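You operate a simulated robot arm through the tools that you are given. There is no shell and no other tool.

Carry out the task below with a simulated robot arm. There is one attempt and no reset: what you move stays moved.

TASK
Move the cap named on the cap card to stud 1 and cap the other studs.
Fine: the black cap fits the thick stud; every cap sits down on the plate.

The check looks at the end state, three seconds after you hand in, the way a careful person would. Anything else that was tipped, shoved, dropped, spilled or broken makes it a failure. A push-on lid holds only when it is set on centred and level and pressed home; a screw cap is set on level and turned clockwise until tight.

THE ROBOT
A 6-joint arm with a two-finger gripper, fixed in place. Base frame: the origin is on the floor under the middle of its stand, x ahead of it, y to its left, z up. Units: mm, rad, N and s.
With the tool pointing down near the work surface it reaches from about 140 to 680 mm from the base axis. Its first joint turns from -1.152 to 1.152 rad. Payload 2.45 kg.
The tool frame sits at the grasp point between the pads (the TCP): z along the fingers, y along the line on which they close. The tips reach 30 mm beyond it. The gripper opens to 106 mm; its body begins 79 mm behind the TCP.
Orientation is told as [roll, pitch, yaw] about the base's x, y, z axes, in that order, counted from this pose: with the fingers straight down and closing along the base's y, the tool's x points along the base's -x, its y along +y and its z along -z.

THE INTERFACE
- The arm moves only by the tool play_rows. Its arguments are lists of equal length, an entry for each row: "dr": the turn, a rotation vector about the base's x, y, z in units of 5 degrees (1.0 is 5 degrees), a list of three; "xyz": the shift along the base's x, y, z in units of 50 mm (1.0 is 50 mm), a list of three; "jaw": the opening, from 0 (shut) to 1 (fully open). In form: {"dr": [[wx, wy, wz], ...], "xyz": [[dx, dy, dz], ...], "jaw": [jaw, ...]}. A call has 1 to 20 rows; each row shifts and turns the commanded pose from where the row before left it. A call with a number of a shift or a turn outside -1 to 1 is refused whole. Each row takes 0.2 s and may step no farther than 50 mm and 0.15 rad from the row before; otherwise, or with a gripper value out of range, the whole call is refused. Where a pose cannot be reached the arm comes as near as it can. A force on the tool above 40 N (or 10 N above the force at the start of the call, whichever is more), or a blocked arm, ends the call early, and 0.2 s more pass. Each finger travels about 153 mm/s and halts on what it meets, pressing with about 44 N; the grip force reading is that of the motor and also rises with nothing between the fingers. The clock runs only during rows and for 0.2 s after the last one: add rows that do not move to give the fingers time. The reply holds the time, the measured pose of the TCP, the force on the tool along the base axes, the opening and the grip force, in the units named above and with some noise, with the torque about the TCP (base axes, N m) and any sound that the robot's microphone picked up.
- Cameras (640 x 400 px; columns grow to the right, rows downward): "scene" is fixed at [67.4, 421.8, 1406.7]; the picture's right is [-0.66, -0.75, 0.00], its down [-0.40, 0.35, -0.85] and it looks along [0.64, -0.56, -0.53] (base axes); focal length 316 px, centre (320, 200). "wrist" rides on the gripper at [76, -2, -106] in the tool frame; the picture's right is [0.02, 1.00, 0.00], its down [-0.78, 0.02, -0.62] and it looks along [-0.62, 0.01, 0.78] (tool axes); focal length 247 px, centre (320, 200). There is no depth. A picture from a camera that has moved, and an enlarged one, comes with that camera's place and axes in the base frame and with its lens.
- grab_frame(camera): a new picture of that camera. The clock stands still meanwhile.
- zoom(camera, box): a new picture of the part [left, top, right, bottom] of that camera's present view, enlarged. The clock stands still meanwhile.
- job_done(): hands the job in; it is judged then, once.

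Nothing tells you positions but the pictures and the camera data. Unless the task says otherwise, let go and move clear before handing in.

The tools are called as a command line: name --argument value ..., lists and objects as JSON in quotes. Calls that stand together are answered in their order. play_rows: Moves the arm, as the interface text tells. Its arguments: {"type":"object","properties":{"dr":{"type":"array","items":{"type":"array","items":{"type":"number"}}},"xyz":{"type":"array","items":{"type":"array","items":{"type":"number"}}},"jaw":{"type":"array","items":{"type":"number"}}},"required":["dr","xyz","jaw"]} The other tools are called the same way: grab_frame (camera) takes a picture; zoom (camera, box) takes an enlarged picture of a part of a camera's view; job_done () hands the job in.

At the start:

```text
time: 0.0
ee_pos: [308.3, -49.4, 1162.2]
orientation: [0.0, 0.001, 0.0]
contact_force: [0.6, 0.8, 0.5]
moment: [-0.01, 0.0, 0.0]
gripper_width: 106.0
grip_force: 0.0
```

scene: 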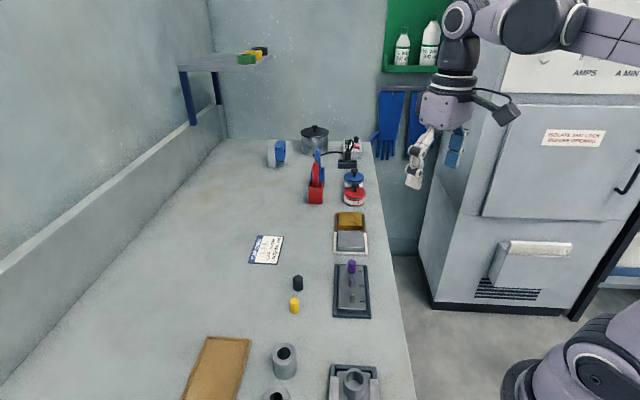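
wrist: 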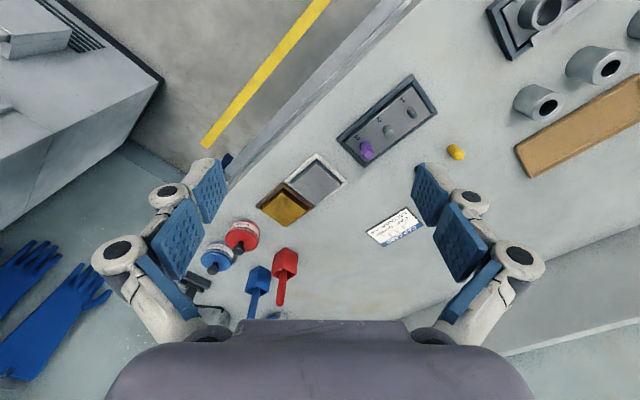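

I see a bench with a dark plate holding three studs (a purple cap on one), a black and a yellow cap standing next to it, and a white card. I'll zoom in on the card, plate and caps first.

zoom --camera "scene" --box '[240, 225, 300, 275]'

zoom --camera "scene" --box '[270, 250, 390, 325]'

zoom --camera "wrist" --box '[320, 60, 480, 260]'

zoom --camera "wrist" --box '[355, 200, 435, 250]'

```text
8.00 times, centred on (270, 250) of scene
camera zoom: at [67.4, 421.8, 1406.7], right [-0.66, -0.75, 0.0], down [-0.4, 0.35, -0.85], along [0.64, -0.56, -0.53], focal length 2528 px, centre (720, -200)
```

zoom: 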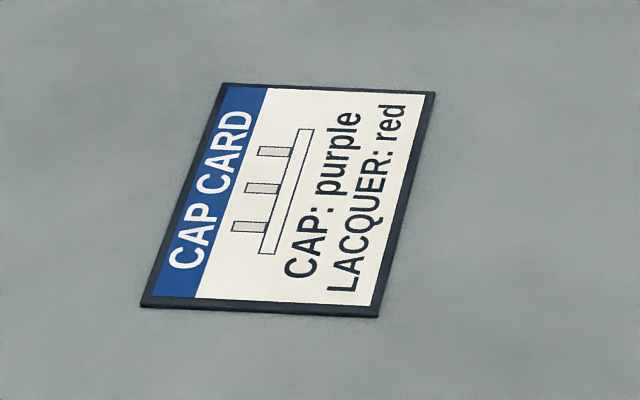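

```text
5.33 times, centred on (330, 288) of scene
camera zoom: at [67.4, 421.8, 1406.7], right [-0.66, -0.75, 0.0], down [-0.4, 0.35, -0.85], along [0.64, -0.56, -0.53], focal length 1686 px, centre (267, -267)
```

zoom: 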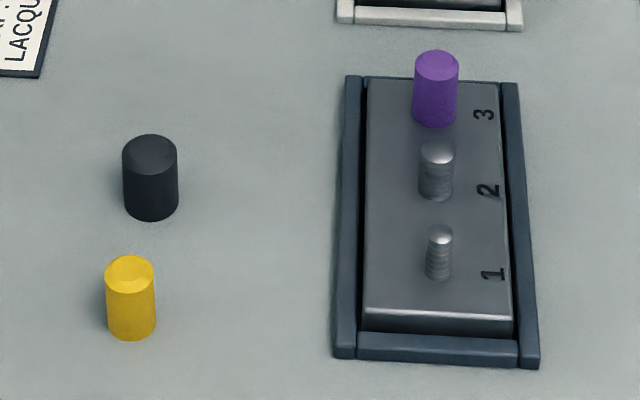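

```text
2.00 times, centred on (400, 160) of wrist
camera zoom: at [230.6, -51.1, 1268.8], right [-0.02, 1.0, 0.0], down [0.78, 0.02, 0.62], along [0.62, 0.01, -0.78], focal length 494 px, centre (160, 280)
```

zoom: 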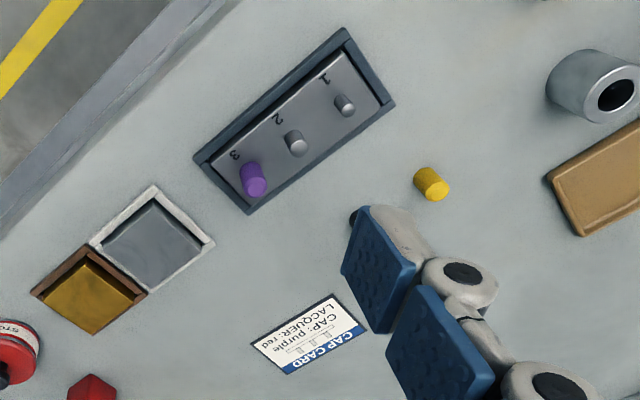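

```text
8.00 times, centred on (395, 225) of wrist
camera zoom: at [230.6, -51.1, 1268.8], right [-0.02, 1.0, 0.0], down [0.78, 0.02, 0.62], along [0.62, 0.01, -0.78], focal length 1976 px, centre (-280, 0)
```

zoom: 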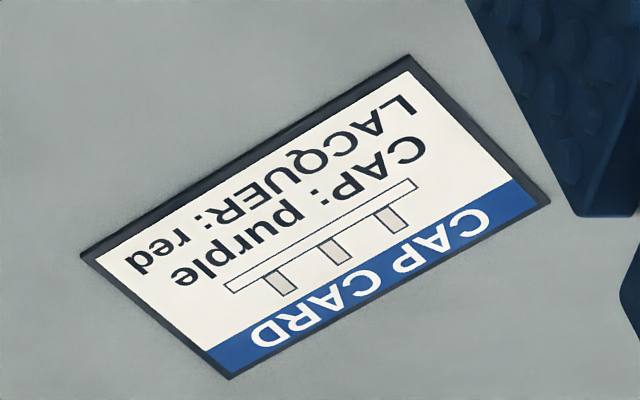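

The card says the purple cap goes to stud 1. From the two cameras I place the bench at z≈875, stud 1 near (355, 83), stud 3 with the purple cap near (414, 24), the yellow cap near (421, 182) and the black near (462, 140). I'll move the wrist camera closer to refine this.

play_rows --dr '[[0, 0, 0], [0, 0, 0], [0, 0, 0], [0, 0, 0], [0, 0, 0]]' --xyz '[[-0.115, 0.52, -0.75], [-0.115, 0.52, -0.75], [-0.115, 0.52, -0.75], [-0.115, 0.52, -0.75], [0, 0, 0]]' --jaw '[1, 1, 1, 1, 1]'

grab_frame --camera "wrist"

grab_frame --camera "scene"

```text
time: 1.2
ee_pos: [282.6, 51.7, 1010.9]
orientation: [-0.001, 0.0, -0.002]
contact_force: [-0.4, 0.4, -0.7]
moment: [0.01, -0.04, 0.03]
gripper_width: 105.9
grip_force: 0.0
```

```text
taken
camera wrist: at [206.9, 49.8, 1117.9], right [-0.02, 1.0, 0.0], down [0.78, 0.02, 0.62], along [0.62, 0.01, -0.78], focal length 247 px, centre (320, 200)
```

wrist: 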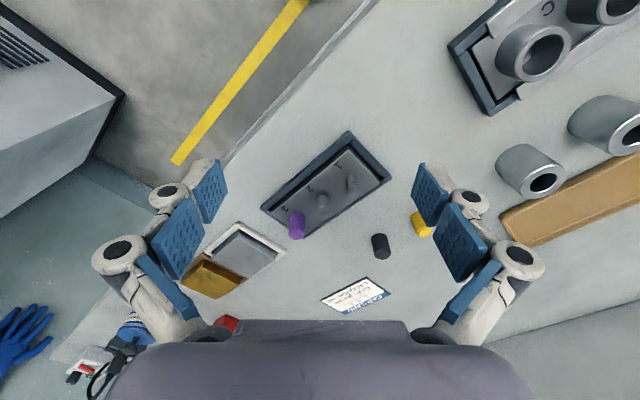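

```text
taken
```

scene: 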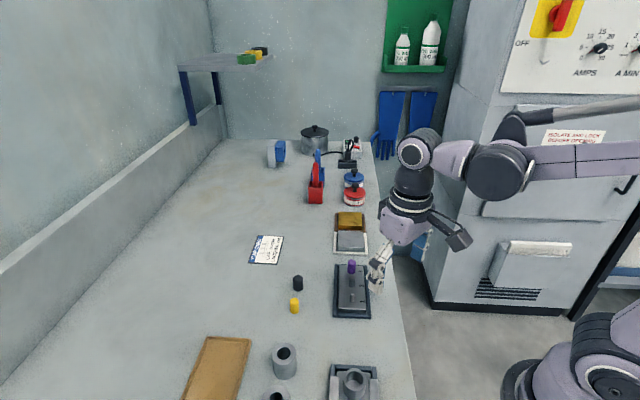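

The wrist view now shows the plate, the caps and the card. I'll zoom in to measure stud and cap positions more accurately.

zoom --camera "wrist" --box '[250, 125, 410, 245]'

zoom --camera "wrist" --box '[350, 190, 446, 266]'

zoom --camera "scene" --box '[325, 255, 385, 325]'

zoom --camera "scene" --box '[275, 265, 323, 320]'

```text
3.33 times, centred on (330, 185) of wrist
camera zoom: at [206.9, 49.8, 1117.9], right [-0.02, 1.0, 0.0], down [0.78, 0.02, 0.62], along [0.62, 0.01, -0.78], focal length 823 px, centre (287, 250)
```

zoom: 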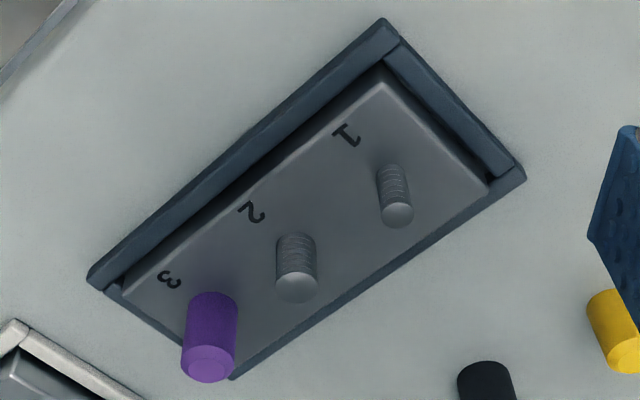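

```text
5.26 times, centred on (398, 228) of wrist
camera zoom: at [206.9, 49.8, 1117.9], right [-0.02, 1.0, 0.0], down [0.78, 0.02, 0.62], along [0.62, 0.01, -0.78], focal length 1300 px, centre (-90, 53)
```

zoom: 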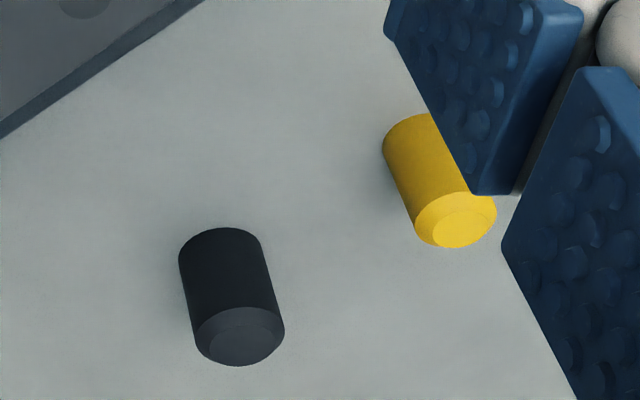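

```text
5.71 times, centred on (355, 290) of scene
camera zoom: at [67.3, 421.8, 1406.7], right [-0.66, -0.75, 0.0], down [-0.4, 0.35, -0.85], along [0.64, -0.56, -0.53], focal length 1806 px, centre (120, -314)
```

zoom: 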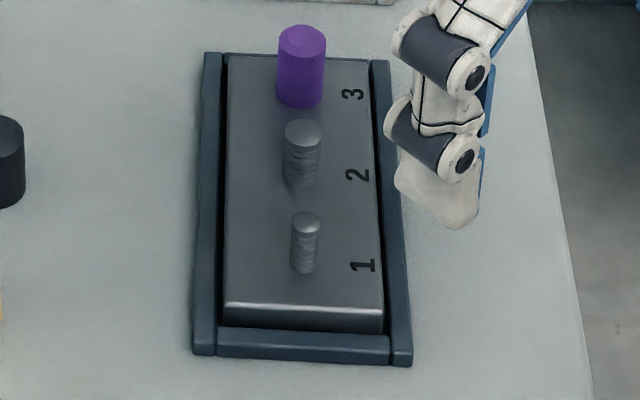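

```text
7.27 times, centred on (299, 292) of scene
camera zoom: at [67.3, 421.8, 1406.7], right [-0.66, -0.75, 0.0], down [-0.4, 0.35, -0.85], along [0.64, -0.56, -0.53], focal length 2298 px, centre (473, -473)
```

zoom: 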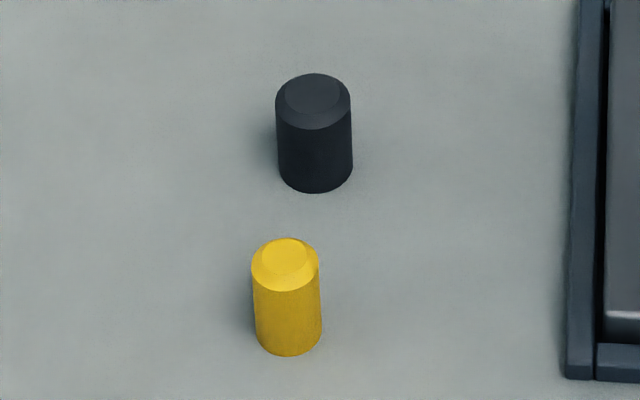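

Stud 1 sits near (353, 86), stud 2 (the thicker one) near (384, 56), and stud 3 with the purple cap near (413, 26). The plate top is z≈890, the cap tops are ≈922, and the stud line runs at about 45°. I'll turn the tool so the fingers close across that line and hover over the purple cap.

play_rows --dr '[[0, 0, -0.969], [0, 0, -0.969], [0, 0, -0.969], [0, 0, -0.969], [0, 0, -0.969], [0, 0, -0.969], [0, 0, -0.969], [0, 0, -0.969], [0, 0, -0.969], [0, 0, 0], [0, 0, 0]]' --xyz '[[0.292, -0.058, -0.02], [0.292, -0.058, -0.02], [0.292, -0.058, -0.02], [0.292, -0.058, -0.02], [0.292, -0.058, -0.02], [0.292, -0.058, -0.02], [0.292, -0.058, -0.02], [0.292, -0.058, -0.02], [0.292, -0.058, -0.02], [0, 0, 0], [0, 0, 0]]' --jaw '[1, 0.9, 0.8, 0.7, 0.6, 0.5, 0.45, 0.45, 0.45, 0.45, 0.45]'

grab_frame --camera "wrist"

grab_frame --camera "scene"

```text
time: 3.6
ee_pos: [413.7, 28.2, 1005.8]
orientation: [0.0, -0.001, -0.762]
contact_force: [0.0, 0.0, 0.0]
moment: [0.01, -0.02, 0.01]
gripper_width: 47.9
grip_force: 0.0
```

```text
taken
camera wrist: at [358.9, 79.6, 1110.5], right [0.67, 0.74, 0.0], down [0.58, -0.53, 0.62], along [0.46, -0.42, -0.78], focal length 247 px, centre (320, 200)
```

wrist: 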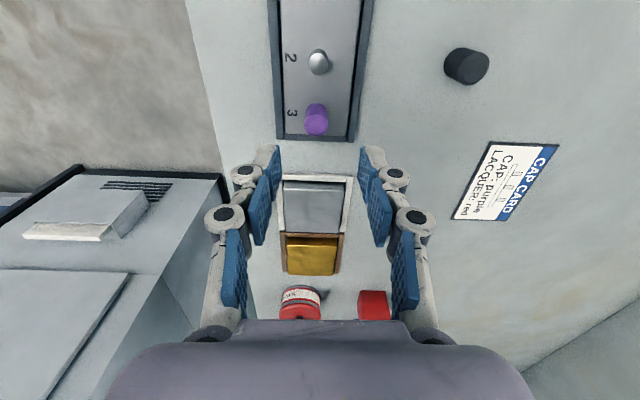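

```text
taken
```

scene: 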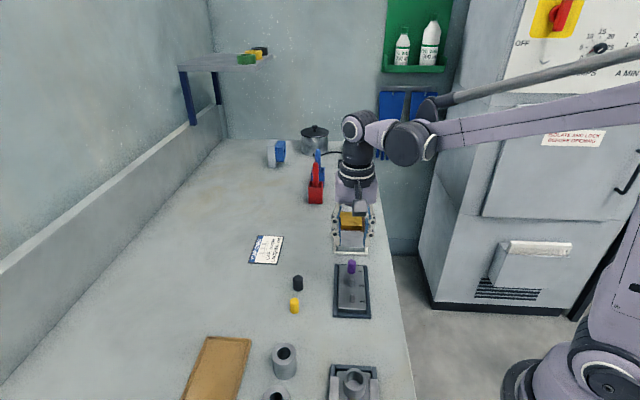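

The gripper is over the plate with the fingers either side of the stud line, and the purple cap appears almost directly below. I'll zoom in to check the centring.

zoom --camera "wrist" --box '[260, 30, 380, 180]'

zoom --camera "wrist" --box '[290, 90, 346, 125]'

zoom --camera "wrist" --box '[225, 135, 415, 255]'

```text
2.67 times, centred on (320, 105) of wrist
camera zoom: at [358.9, 79.6, 1110.5], right [0.67, 0.74, 0.0], down [0.58, -0.53, 0.62], along [0.46, -0.42, -0.78], focal length 659 px, centre (320, 453)
```

zoom: 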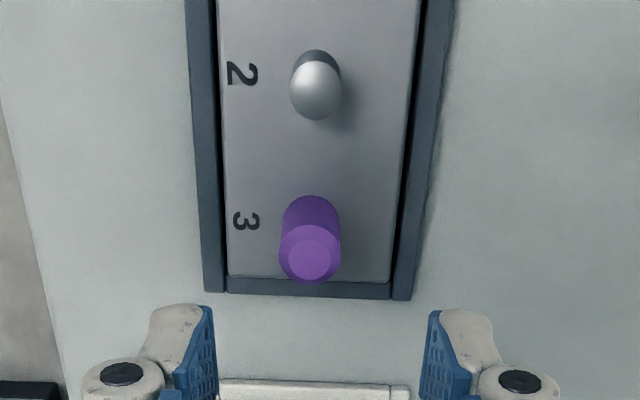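

```text
11.43 times, centred on (318, 108) of wrist
camera zoom: at [358.9, 79.6, 1110.5], right [0.67, 0.74, 0.0], down [0.58, -0.53, 0.62], along [0.46, -0.42, -0.78], focal length 2823 px, centre (343, 1257)
```

zoom: 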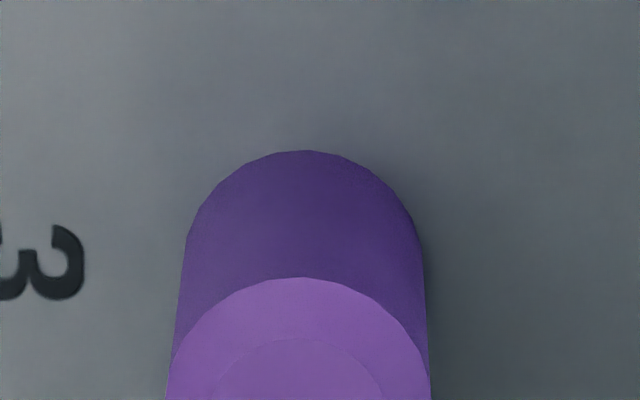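

```text
3.33 times, centred on (320, 195) of wrist
camera zoom: at [358.9, 79.6, 1110.5], right [0.67, 0.74, 0.0], down [0.58, -0.53, 0.62], along [0.46, -0.42, -0.78], focal length 823 px, centre (320, 217)
```

zoom: 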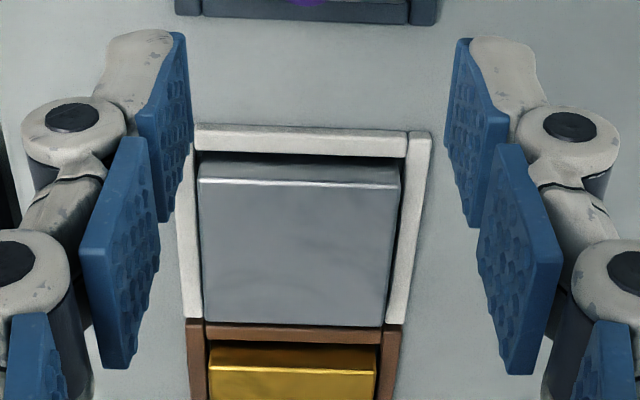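

The purple cap is about 3 mm off to the −tool‑y side, with fore-aft alignment good. I'll shift to correct that, go down part way and check again.

play_rows --dr '[[0, 0, 0], [0, 0, 0], [0, 0, 0], [0, 0, 0]]' --xyz '[[-0.046, -0.048, -0.3], [0, 0, -0.3], [0, 0, -0.26], [0, 0, 0]]' --jaw '[0.4, 0.4, 0.4, 0.4]'

zoom --camera "wrist" --box '[240, 50, 400, 190]'

zoom --camera "scene" --box '[315, 195, 395, 325]'

```text
time: 4.6
ee_pos: [412.6, 27.7, 961.7]
orientation: [0.002, 0.001, -0.761]
contact_force: [-0.4, -0.9, -0.3]
moment: [-0.01, 0.0, 0.01]
gripper_width: 42.7
grip_force: 0.1
```

```text
2.86 times, centred on (320, 120) of wrist
camera zoom: at [356.2, 77.8, 1067.5], right [0.67, 0.74, 0.0], down [0.58, -0.53, 0.62], along [0.46, -0.42, -0.78], focal length 706 px, centre (320, 429)
```

zoom: 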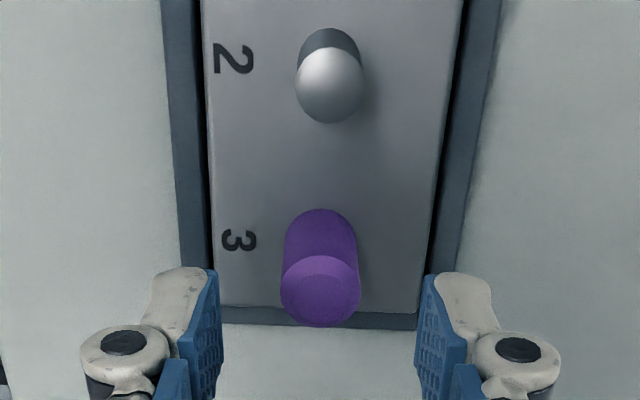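

```text
3.08 times, centred on (355, 260) of scene
camera zoom: at [67.4, 421.8, 1406.7], right [-0.66, -0.75, 0.0], down [-0.4, 0.35, -0.85], along [0.64, -0.56, -0.53], focal length 972 px, centre (212, 15)
```

zoom: 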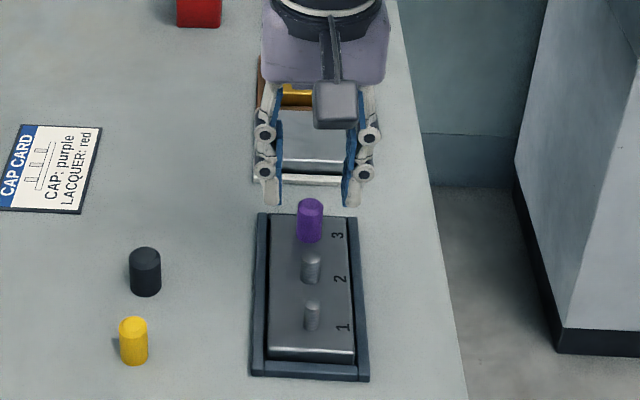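

The cap is centred between the fingers now. I'll lower until the tips are about 10 mm above the plate, then close on the purple cap.

play_rows --dr '[[0, 0, 0], [0, 0, 0], [0, 0, 0], [0, 0, 0]]' --xyz '[[0, 0, -0.2], [0, 0, -0.2], [0, 0, -0.22], [0, 0, 0]]' --jaw '[0.4, 0.4, 0.4, 0.4]'

grab_frame --camera "wrist"

zoom --camera "scene" --box '[315, 225, 395, 325]'

```text
time: 5.6
ee_pos: [411.4, 26.3, 930.8]
orientation: [0.001, 0.0, -0.762]
contact_force: [-0.1, -0.5, 0.1]
moment: [-0.02, 0.02, 0.01]
gripper_width: 42.3
grip_force: 0.1
```

```text
taken
camera wrist: at [355.8, 77.8, 1036.1], right [0.67, 0.74, 0.0], down [0.58, -0.53, 0.62], along [0.46, -0.42, -0.78], focal length 247 px, centre (320, 200)
```

wrist: 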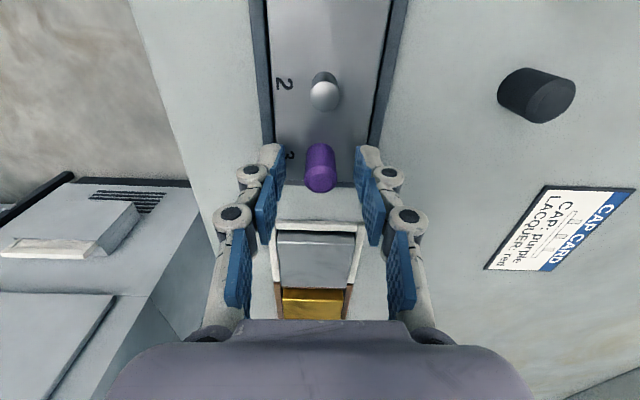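

```text
4.00 times, centred on (355, 275) of scene
camera zoom: at [67.4, 421.8, 1406.7], right [-0.66, -0.75, 0.0], down [-0.4, 0.35, -0.85], along [0.64, -0.56, -0.53], focal length 1264 px, centre (180, -100)
```

zoom: 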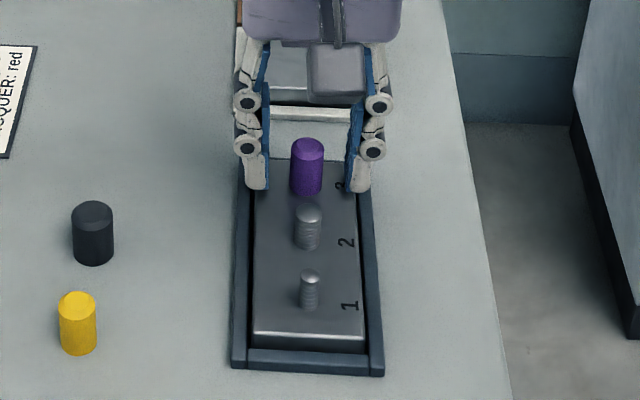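

The fingers straddle the purple cap evenly. I'll close on it gradually.

play_rows --dr '[[0, 0, 0], [0, 0, 0], [0, 0, 0], [0, 0, 0], [0, 0, 0], [0, 0, 0]]' --xyz '[[0, 0, 0], [0, 0, 0], [0, 0, 0], [0, 0, 0], [0, 0, 0], [0, 0, 0]]' --jaw '[0.3, 0.24, 0.2, 0.16, 0.1, 0.1]'

zoom --camera "wrist" --box '[240, 60, 400, 220]'

zoom --camera "scene" --box '[325, 235, 385, 305]'

```text
time: 7.0
ee_pos: [411.9, 26.2, 930.3]
orientation: [0.0, -0.001, -0.761]
contact_force: [0.0, -0.3, -0.6]
moment: [-0.01, 0.01, 0.01]
gripper_width: 19.1
grip_force: 43.9
```

```text
2.50 times, centred on (320, 140) of wrist
camera zoom: at [355.8, 77.7, 1036.2], right [0.67, 0.74, 0.0], down [0.58, -0.53, 0.62], along [0.46, -0.42, -0.78], focal length 617 px, centre (320, 350)
```

zoom: 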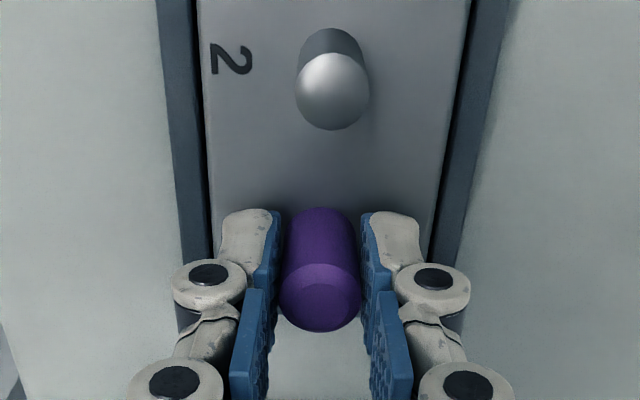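

```text
5.71 times, centred on (355, 270) of scene
camera zoom: at [67.4, 421.8, 1406.7], right [-0.66, -0.75, 0.0], down [-0.4, 0.35, -0.85], along [0.64, -0.56, -0.53], focal length 1806 px, centre (120, -200)
```

zoom: 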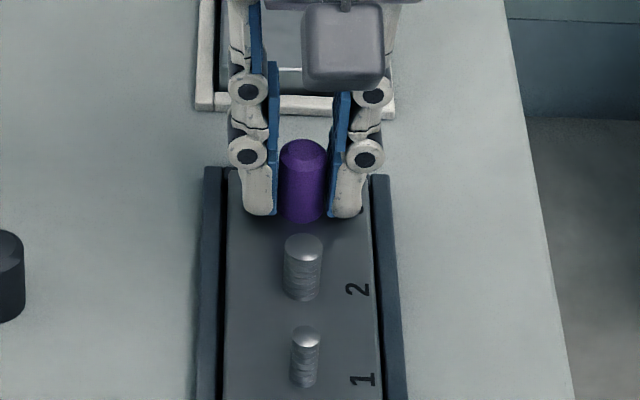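

The purple cap is gripped at about 19 mm. I'll lift slowly and watch the force to learn whether it slides off or is screwed on.

play_rows --dr '[[0, 0, 0], [0, 0, 0], [0, 0, 0], [0, 0, 0]]' --xyz '[[0, 0, 0.03], [0, 0, 0.03], [0, 0, 0.03], [0, 0, 0]]' --jaw '[0.1, 0.1, 0.1, 0.1]'

zoom --camera "scene" --box '[325, 235, 385, 305]'

zoom --camera "wrist" --box '[240, 60, 400, 220]'

```text
time: 8.0
ee_pos: [411.5, 24.5, 933.1]
orientation: [-0.001, 0.0, -0.762]
contact_force: [-0.2, -0.1, 0.5]
moment: [0.01, -0.01, -0.02]
gripper_width: 19.0
grip_force: 44.3
```

```text
5.71 times, centred on (355, 270) of scene
camera zoom: at [67.4, 421.8, 1406.7], right [-0.66, -0.75, 0.0], down [-0.4, 0.35, -0.85], along [0.64, -0.56, -0.53], focal length 1806 px, centre (120, -200)
```

zoom: 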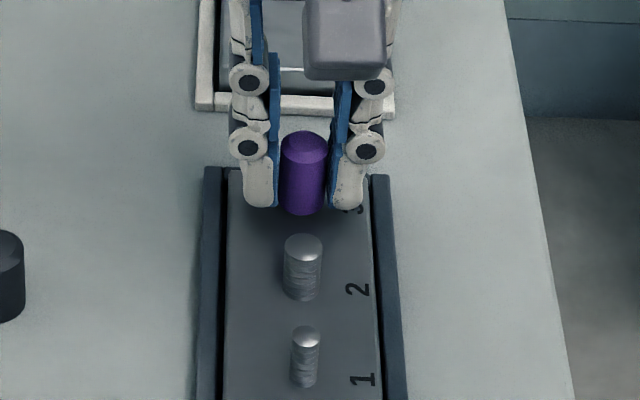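

```text
2.50 times, centred on (320, 140) of wrist
camera zoom: at [356.0, 77.2, 1040.1], right [0.67, 0.74, 0.0], down [0.58, -0.53, 0.62], along [0.46, -0.42, -0.78], focal length 617 px, centre (320, 350)
```

zoom: 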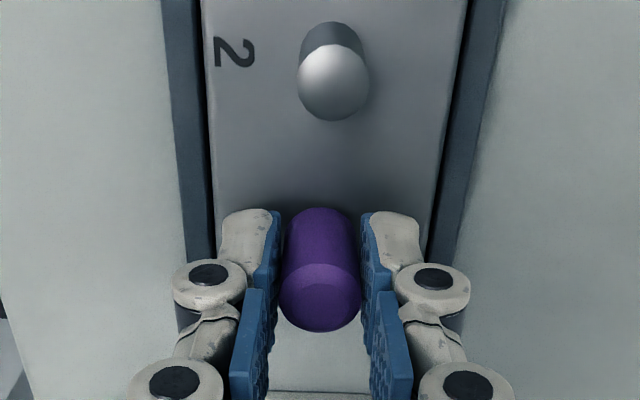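

The cap slides up with no resistance, so there is no thread to undo. I'll lift it clear of the studs and look at stud 3.

play_rows --dr '[[0, 0, 0], [0, 0, 0], [0, 0, 0], [0, 0, 0], [0, 0, 0]]' --xyz '[[0, 0, 0.2], [0, 0, 0.25], [0, 0, 0.25], [0, 0, 0.25], [0, 0, 0]]' --jaw '[0.1, 0.1, 0.1, 0.1, 0.1]'

zoom --camera "scene" --box '[325, 235, 385, 315]'

grab_frame --camera "wrist"

```text
time: 9.2
ee_pos: [412.2, 26.3, 981.1]
orientation: [0.0, 0.0, -0.761]
contact_force: [-0.6, 0.4, -0.8]
moment: [-0.01, 0.02, -0.04]
gripper_width: 18.9
grip_force: 44.3
```

```text
5.00 times, centred on (355, 275) of scene
camera zoom: at [67.4, 421.8, 1406.7], right [-0.66, -0.75, 0.0], down [-0.4, 0.35, -0.85], along [0.64, -0.56, -0.53], focal length 1580 px, centre (145, -175)
```

zoom: 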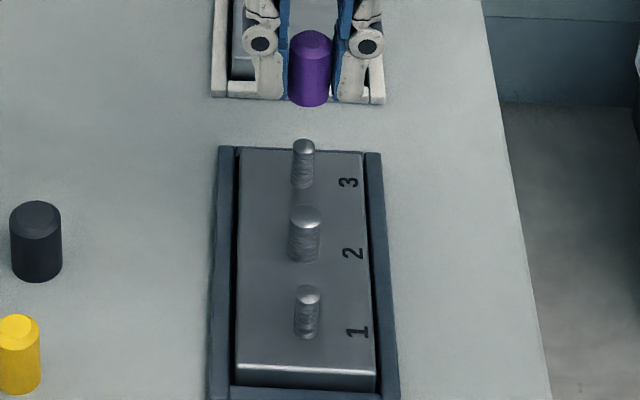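

```text
taken
camera wrist: at [356.7, 77.2, 1087.2], right [0.67, 0.74, 0.0], down [0.58, -0.53, 0.62], along [0.46, -0.42, -0.78], focal length 247 px, centre (320, 200)
```

wrist: 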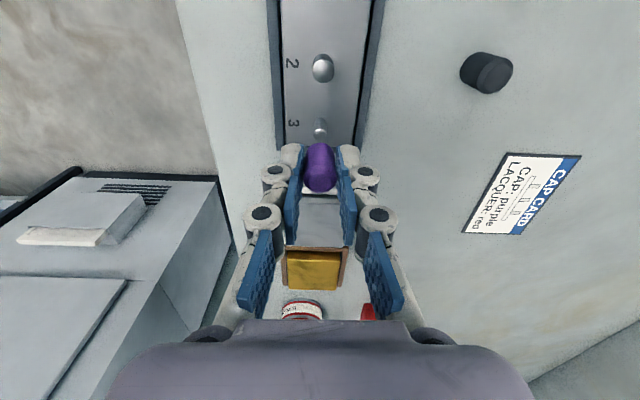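

Stud 3 is thin like stud 1, and stud 2 is the thick one. So purple goes to stud 1, black to stud 2 and yellow to stud 3. I'll carry the purple cap to hover over stud 1.

play_rows --dr '[[0, 0, -0.14], [0, 0, -0.14], [0, 0, 0], [0, 0, 0], [0, 0, 0], [0, 0, 0]]' --xyz '[[-0.297, 0.297, 0], [-0.297, 0.297, 0], [-0.297, 0.297, 0], [-0.297, 0.297, 0], [0, 0, 0], [0, 0, 0]]' --jaw '[0.1, 0.1, 0.1, 0.1, 0.1, 0.1]'

zoom --camera "wrist" --box '[270, 90, 370, 200]'

zoom --camera "scene" --box '[325, 255, 385, 325]'

```text
time: 10.6
ee_pos: [353.2, 85.6, 981.7]
orientation: [-0.001, -0.001, -0.785]
contact_force: [-0.4, 0.8, -0.3]
moment: [0.01, 0.01, 0.03]
gripper_width: 18.8
grip_force: 44.3
```

```text
3.64 times, centred on (320, 145) of wrist
camera zoom: at [298.6, 137.1, 1087.6], right [0.69, 0.72, 0.0], down [0.57, -0.54, 0.62], along [0.45, -0.43, -0.78], focal length 898 px, centre (320, 400)
```

zoom: 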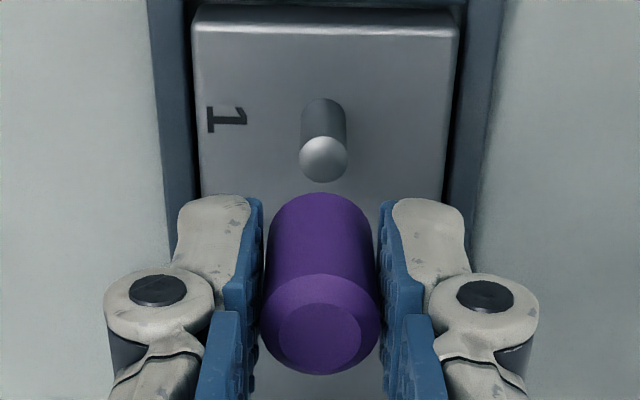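

```text
5.71 times, centred on (355, 290) of scene
camera zoom: at [67.4, 421.8, 1406.7], right [-0.66, -0.75, 0.0], down [-0.4, 0.35, -0.85], along [0.64, -0.56, -0.53], focal length 1806 px, centre (120, -314)
```

zoom: 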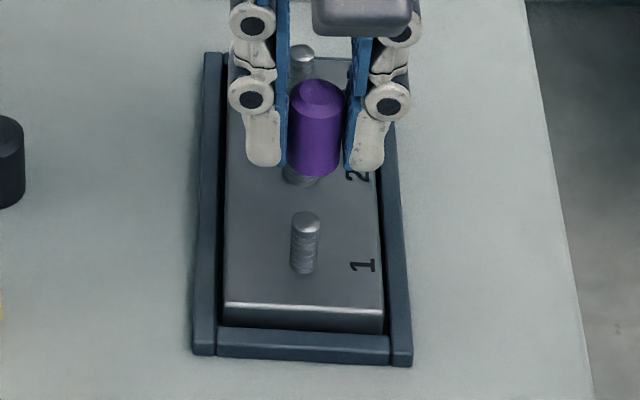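

The cap hovers near stud 1, but I want the exact stud 3→1 offset. I'll return over stud 3 with the same orientation and take the same zoom to compare.

play_rows --dr '[[0, 0, 0], [0, 0, 0], [0, 0, 0], [0, 0, 0], [0, 0, 0], [0, 0, 0]]' --xyz '[[0.297, -0.297, 0], [0.297, -0.297, 0], [0.297, -0.297, 0], [0.297, -0.297, 0], [0, 0, 0], [0, 0, 0]]' --jaw '[0.1, 0.1, 0.1, 0.1, 0.1, 0.1]'

zoom --camera "wrist" --box '[270, 90, 370, 200]'

zoom --camera "wrist" --box '[270, 20, 370, 130]'

```text
time: 12.0
ee_pos: [413.7, 25.6, 980.0]
orientation: [-0.001, 0.001, -0.785]
contact_force: [0.6, -0.4, -0.2]
moment: [-0.02, 0.01, 0.01]
gripper_width: 19.2
grip_force: 43.5
```

```text
3.64 times, centred on (320, 145) of wrist
camera zoom: at [357.9, 78.9, 1085.6], right [0.69, 0.72, 0.0], down [0.57, -0.54, 0.62], along [0.45, -0.43, -0.78], focal length 898 px, centre (320, 400)
```

zoom: 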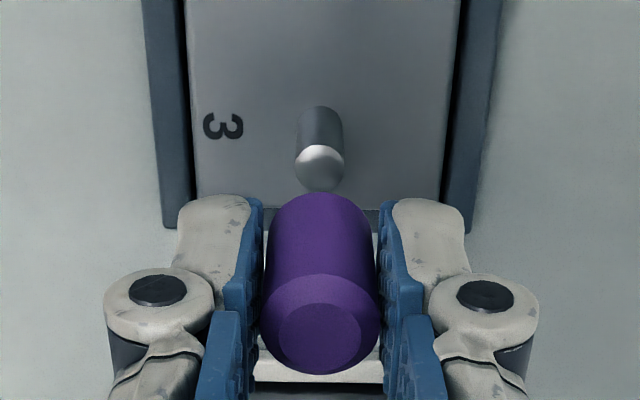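

```text
3.64 times, centred on (320, 75) of wrist
camera zoom: at [357.9, 78.9, 1085.6], right [0.69, 0.72, 0.0], down [0.57, -0.54, 0.62], along [0.45, -0.43, -0.78], focal length 898 px, centre (320, 654)
```

zoom: 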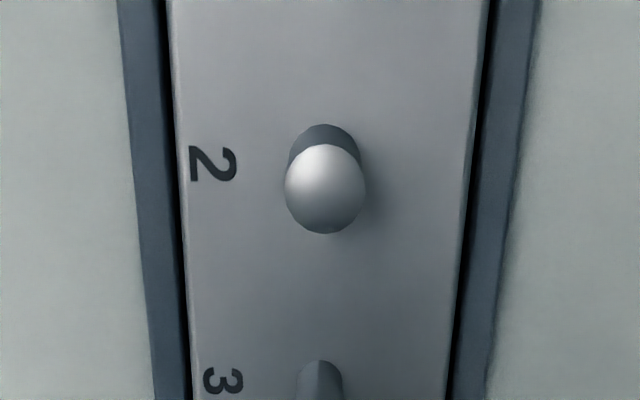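

Stud-to-stud spacing works out to 42 mm at exactly 45°, putting stud 1 at about (353.2, 85.7), so the earlier hover was 1–2 mm off. I'll go back to stud 1 with the correction.

play_rows --dr '[[0, 0, 0], [0, 0, 0], [0, 0, 0], [0, 0, 0], [0, 0, 0], [0, 0, 0]]' --xyz '[[-0.3015, 0.3035, 0], [-0.3015, 0.3035, 0], [-0.3015, 0.3035, 0], [-0.3015, 0.3035, 0], [0, 0, 0], [0, 0, 0]]' --jaw '[0.1, 0.1, 0.1, 0.1, 0.1, 0.1]'

zoom --camera "wrist" --box '[270, 90, 370, 200]'

```text
time: 13.4
ee_pos: [351.9, 87.1, 979.8]
orientation: [-0.001, -0.001, -0.785]
contact_force: [-0.1, 0.8, 0.3]
moment: [0.03, 0.0, -0.02]
gripper_width: 19.1
grip_force: 43.5
```

```text
3.64 times, centred on (320, 145) of wrist
camera zoom: at [296.7, 139.7, 1085.2], right [0.69, 0.72, 0.0], down [0.57, -0.54, 0.62], along [0.45, -0.43, -0.78], focal length 898 px, centre (320, 400)
```

zoom: 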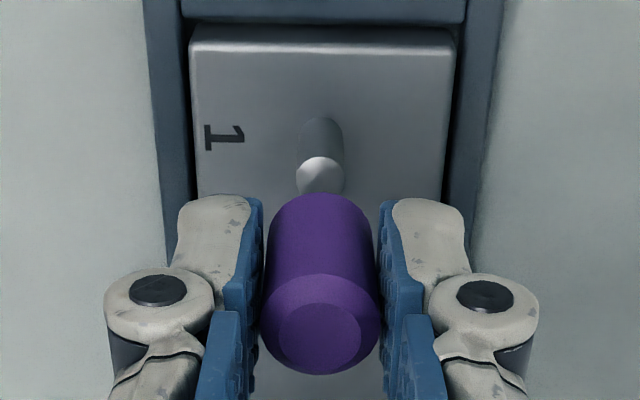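

I overshot about 1.6 mm away from the plate centre along the stud line. I'll correct that and lower part way for another check.

play_rows --dr '[[0, 0, 0], [0, 0, 0], [0, 0, 0], [0, 0, 0]]' --xyz '[[0.02, -0.026, -0.1], [0, 0, -0.1], [0, 0, -0.1], [0, 0, 0]]' --jaw '[0.1, 0.1, 0.1, 0.1]'

zoom --camera "wrist" --box '[270, 90, 370, 200]'

zoom --camera "scene" --box '[325, 255, 385, 325]'

```text
time: 14.4
ee_pos: [352.6, 85.4, 966.3]
orientation: [0.0, 0.0, -0.785]
contact_force: [0.0, -0.4, -0.4]
moment: [0.02, 0.0, -0.01]
gripper_width: 18.8
grip_force: 44.0
```

```text
3.64 times, centred on (320, 145) of wrist
camera zoom: at [298.3, 138.0, 1072.6], right [0.69, 0.72, 0.0], down [0.57, -0.54, 0.62], along [0.45, -0.43, -0.78], focal length 898 px, centre (320, 400)
```

zoom: 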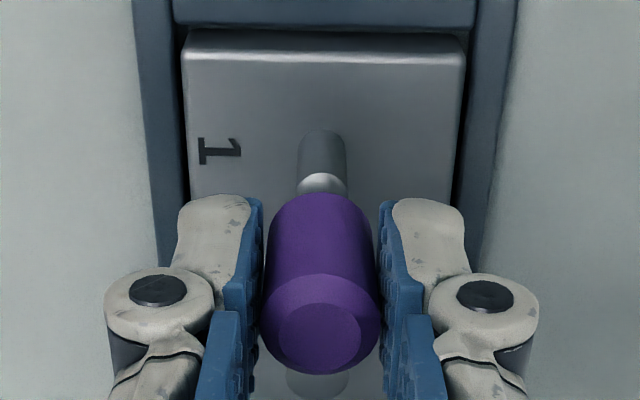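

```text
5.71 times, centred on (355, 290) of scene
camera zoom: at [67.4, 421.8, 1406.7], right [-0.66, -0.75, 0.0], down [-0.4, 0.35, -0.85], along [0.64, -0.56, -0.53], focal length 1806 px, centre (120, -314)
```

zoom: 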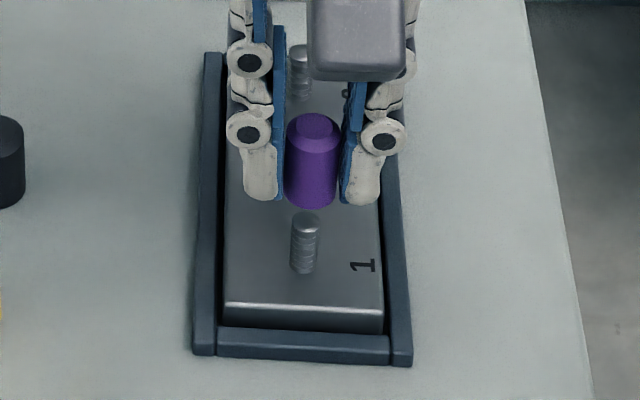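

Cap and stud are aligned to within about 0.7 mm. I'll apply that last correction and lower gently until the stud enters the cap.

play_rows --dr '[[0, 0, 0], [0, 0, 0], [0, 0, 0], [0, 0, 0], [0, 0, 0]]' --xyz '[[-0.012, 0.008, -0.08], [0, 0, -0.08], [0, 0, -0.07], [0, 0, -0.07], [0, 0, 0]]' --jaw '[0.1, 0.1, 0.1, 0.1, 0.1]'

zoom --camera "wrist" --box '[270, 90, 370, 200]'

zoom --camera "scene" --box '[325, 255, 385, 325]'

```text
time: 15.6
ee_pos: [353.5, 85.5, 952.4]
orientation: [0.0, 0.001, -0.785]
contact_force: [0.7, -0.5, 0.0]
moment: [-0.02, -0.01, 0.05]
gripper_width: 19.1
grip_force: 44.5
```

```text
3.64 times, centred on (320, 145) of wrist
camera zoom: at [298.2, 138.2, 1058.0], right [0.69, 0.72, 0.0], down [0.57, -0.54, 0.62], along [0.45, -0.43, -0.78], focal length 898 px, centre (320, 400)
```

zoom: 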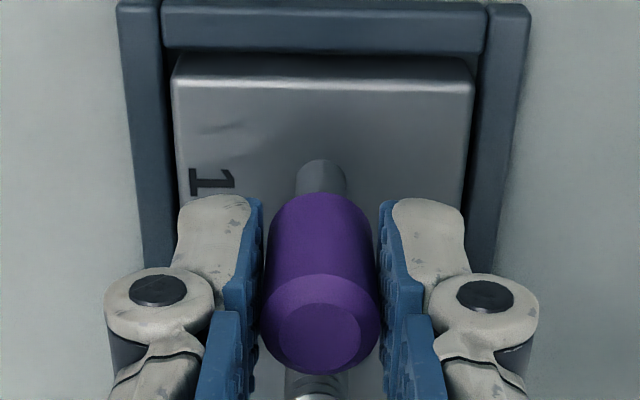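

```text
5.71 times, centred on (355, 290) of scene
camera zoom: at [67.4, 421.8, 1406.7], right [-0.66, -0.75, 0.0], down [-0.4, 0.35, -0.85], along [0.64, -0.56, -0.53], focal length 1806 px, centre (120, -314)
```

zoom: 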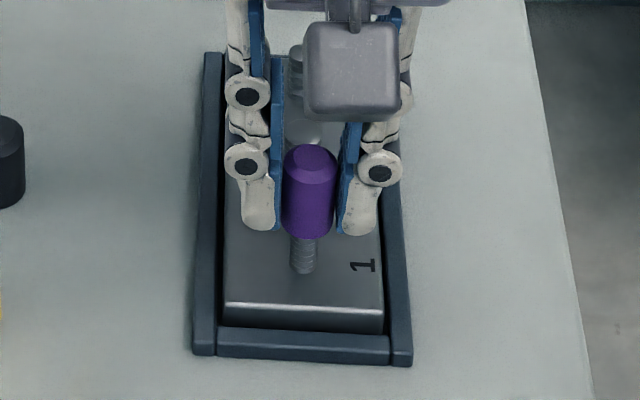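

No contact force and the stud is entering the bore. I'll keep lowering.

play_rows --dr '[[0, 0, 0], [0, 0, 0], [0, 0, 0], [0, 0, 0], [0, 0, 0], [0, 0, 0], [0, 0, 0]]' --xyz '[[0, 0, -0.06], [0, 0, -0.06], [0, 0, -0.07], [0, 0, -0.07], [0, 0, -0.07], [0, 0, -0.05], [0, 0, 0]]' --jaw '[0.1, 0.1, 0.1, 0.1, 0.1, 0.1, 0.1]'

zoom --camera "wrist" --box '[270, 90, 370, 200]'

zoom --camera "scene" --box '[325, 255, 385, 325]'

```text
time: 17.2
ee_pos: [353.2, 86.3, 933.1]
orientation: [0.001, 0.001, -0.786]
contact_force: [-0.2, 0.9, -0.3]
moment: [-0.03, -0.01, 0.0]
gripper_width: 18.9
grip_force: 43.9
```

```text
3.64 times, centred on (320, 145) of wrist
camera zoom: at [298.3, 139.0, 1039.2], right [0.69, 0.72, 0.0], down [0.57, -0.54, 0.62], along [0.45, -0.43, -0.78], focal length 898 px, centre (320, 400)
```

zoom: 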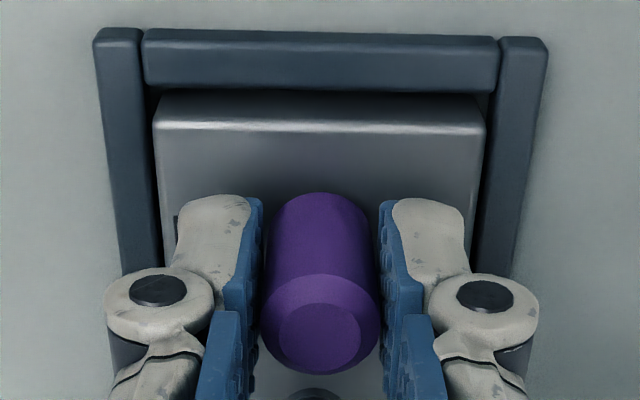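

```text
5.71 times, centred on (355, 290) of scene
camera zoom: at [67.4, 421.8, 1406.7], right [-0.66, -0.75, 0.0], down [-0.4, 0.35, -0.85], along [0.64, -0.56, -0.53], focal length 1806 px, centre (120, -314)
```

zoom: 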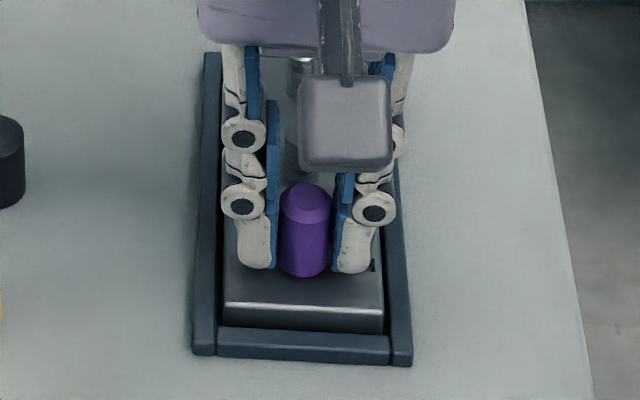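

The cap is about 3 mm above seating, still force-free. I'll lower in 1 mm steps until it meets the plate.

play_rows --dr '[[0, 0, 0], [0, 0, 0], [0, 0, 0], [0, 0, 0]]' --xyz '[[0, 0, -0.02], [0, 0, -0.02], [0, 0, -0.02], [0, 0, 0]]' --jaw '[0.1, 0.1, 0.1, 0.1]'

zoom --camera "scene" --box '[325, 275, 385, 325]'

zoom --camera "wrist" --box '[270, 90, 370, 200]'

```text
time: 18.2
ee_pos: [352.2, 85.4, 930.0]
orientation: [0.0, 0.0, -0.784]
contact_force: [0.3, 0.2, 0.4]
moment: [0.0, 0.02, 0.04]
gripper_width: 18.8
grip_force: 43.6
```

```text
8.00 times, centred on (355, 300) of scene
camera zoom: at [67.4, 421.8, 1406.7], right [-0.66, -0.75, 0.0], down [-0.4, 0.35, -0.85], along [0.64, -0.56, -0.53], focal length 2528 px, centre (40, -600)
```

zoom: 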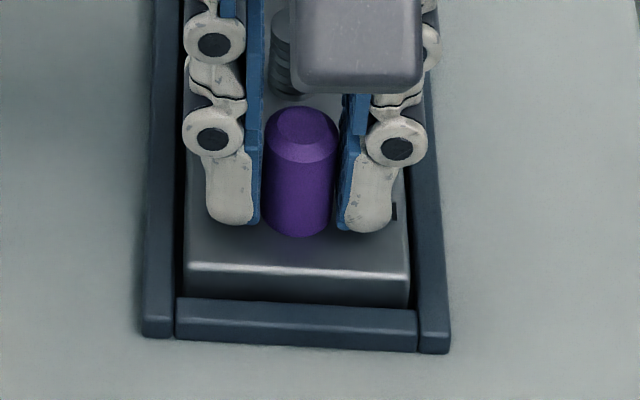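

```text
3.64 times, centred on (320, 145) of wrist
camera zoom: at [297.8, 138.9, 1036.2], right [0.69, 0.72, 0.0], down [0.57, -0.54, 0.62], along [0.45, -0.43, -0.78], focal length 898 px, centre (320, 400)
```

zoom: 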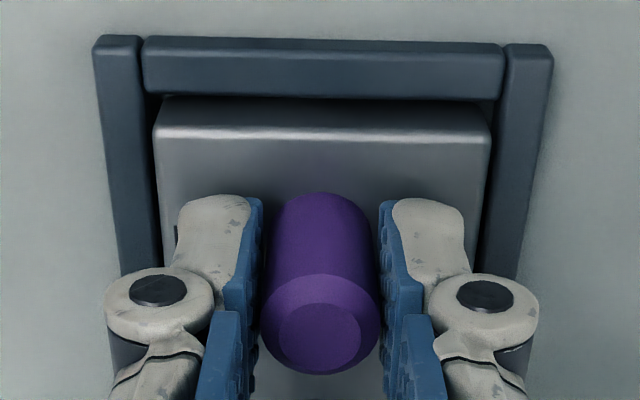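

The height now equals the original grip height. I'll go half a millimetre at a time to feel for the plate.

play_rows --dr '[[0, 0, 0], [0, 0, 0], [0, 0, 0]]' --xyz '[[0, 0, -0.01], [0, 0, -0.01], [0, 0, 0]]' --jaw '[0.1, 0.1, 0.1]'

```text
time: 19.0
ee_pos: [352.9, 86.4, 928.4]
orientation: [-0.003, 0.002, -0.786]
contact_force: [-2.3, 0.2, 10.6]
moment: [-0.02, 0.06, 0.03]
gripper_width: 19.3
grip_force: 43.8
stopped in row 3: the force on the tool passed its limit at 42 N (the readings are from after the stop); the commanded pose is now the measured one
```

The cap met the plate firmly (42 N), so it is seated. I'll open the fingers and back straight up.

play_rows --dr '[[0, 0, 0], [0, 0, 0], [0, 0, 0], [0, 0, 0]]' --xyz '[[0, 0, 0], [0, 0, 0], [0, 0, 0], [0, 0, 0]]' --jaw '[0.22, 0.3, 0.4, 0.4]'

zoom --camera "scene" --box '[325, 275, 385, 325]'

zoom --camera "wrist" --box '[250, 80, 390, 200]'

```text
time: 20.0
ee_pos: [352.4, 86.1, 931.1]
orientation: [0.0, 0.0, -0.785]
contact_force: [0.0, -0.2, -0.8]
moment: [-0.03, 0.0, 0.01]
gripper_width: 42.3
grip_force: 0.2
```

```text
8.00 times, centred on (355, 300) of scene
camera zoom: at [67.4, 421.8, 1406.7], right [-0.66, -0.75, 0.0], down [-0.4, 0.35, -0.85], along [0.64, -0.56, -0.53], focal length 2528 px, centre (40, -600)
```

zoom: 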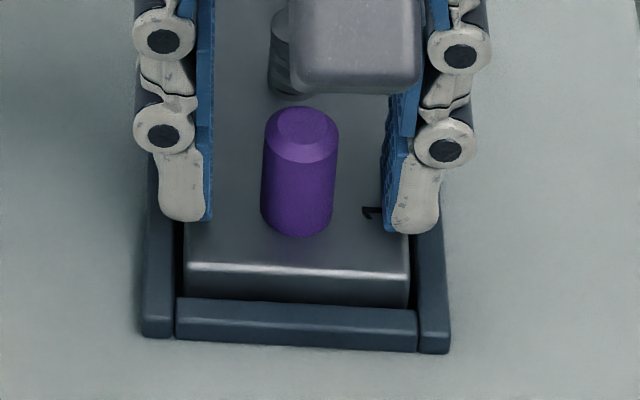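

```text
3.33 times, centred on (320, 140) of wrist
camera zoom: at [298.2, 138.6, 1035.8], right [0.69, 0.72, 0.0], down [0.57, -0.54, 0.62], along [0.45, -0.43, -0.78], focal length 823 px, centre (320, 400)
```

zoom: 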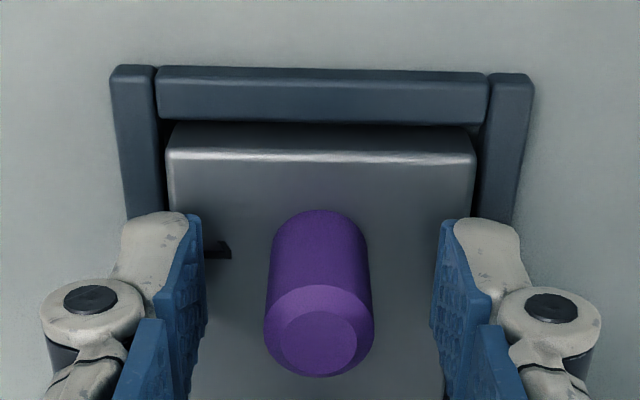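

The purple cap sits flush and upright on stud 1. Next I'll rise and move over the black cap near (464, 139).

play_rows --dr '[[0, 0, 0], [0, 0, 0], [0, 0, 0], [0, 0, 0], [0, 0, 0], [0, 0, 0], [0, 0, 0], [0, 0, 0], [0, 0, 0], [0, 0, 0]]' --xyz '[[0, 0, 0.2], [0, 0, 0.5], [0, 0, 0.5], [0.554, 0.264, 0], [0.554, 0.264, 0], [0.554, 0.264, 0], [0.554, 0.264, 0], [0, 0, -0.3], [0, 0, -0.3], [0, 0, 0]]' --jaw '[0.4, 0.4, 0.4, 0.4, 0.4, 0.4, 0.4, 0.4, 0.4, 0.4]'

zoom --camera "wrist" --box '[240, 50, 400, 190]'

grab_frame --camera "scene"

```text
time: 22.2
ee_pos: [462.9, 138.8, 961.2]
orientation: [-0.001, 0.002, -0.784]
contact_force: [-0.1, 0.9, -0.5]
moment: [0.01, 0.01, 0.0]
gripper_width: 42.1
grip_force: 0.0
```

```text
2.86 times, centred on (320, 120) of wrist
camera zoom: at [409.1, 190.9, 1066.7], right [0.69, 0.72, 0.0], down [0.57, -0.54, 0.62], along [0.45, -0.43, -0.78], focal length 706 px, centre (320, 429)
```

zoom: 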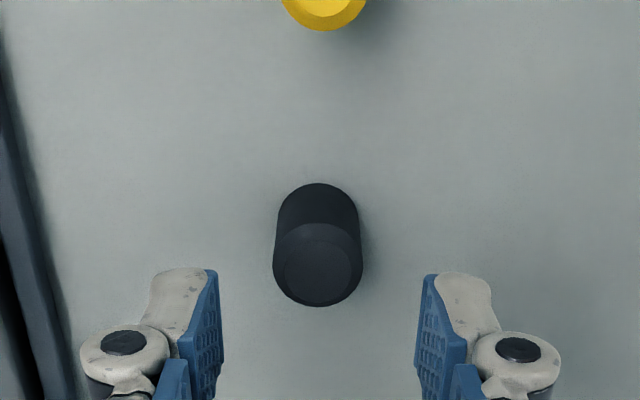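

```text
taken
```

scene: 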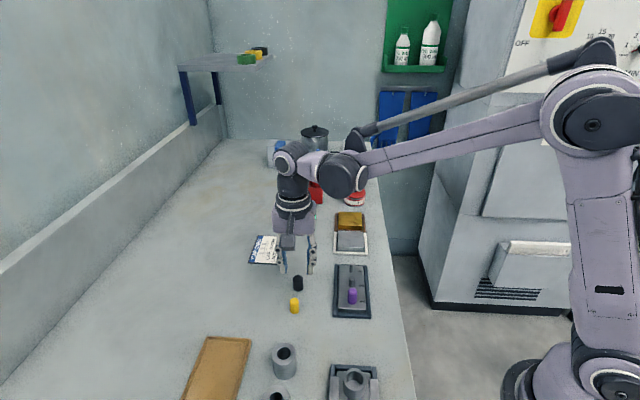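

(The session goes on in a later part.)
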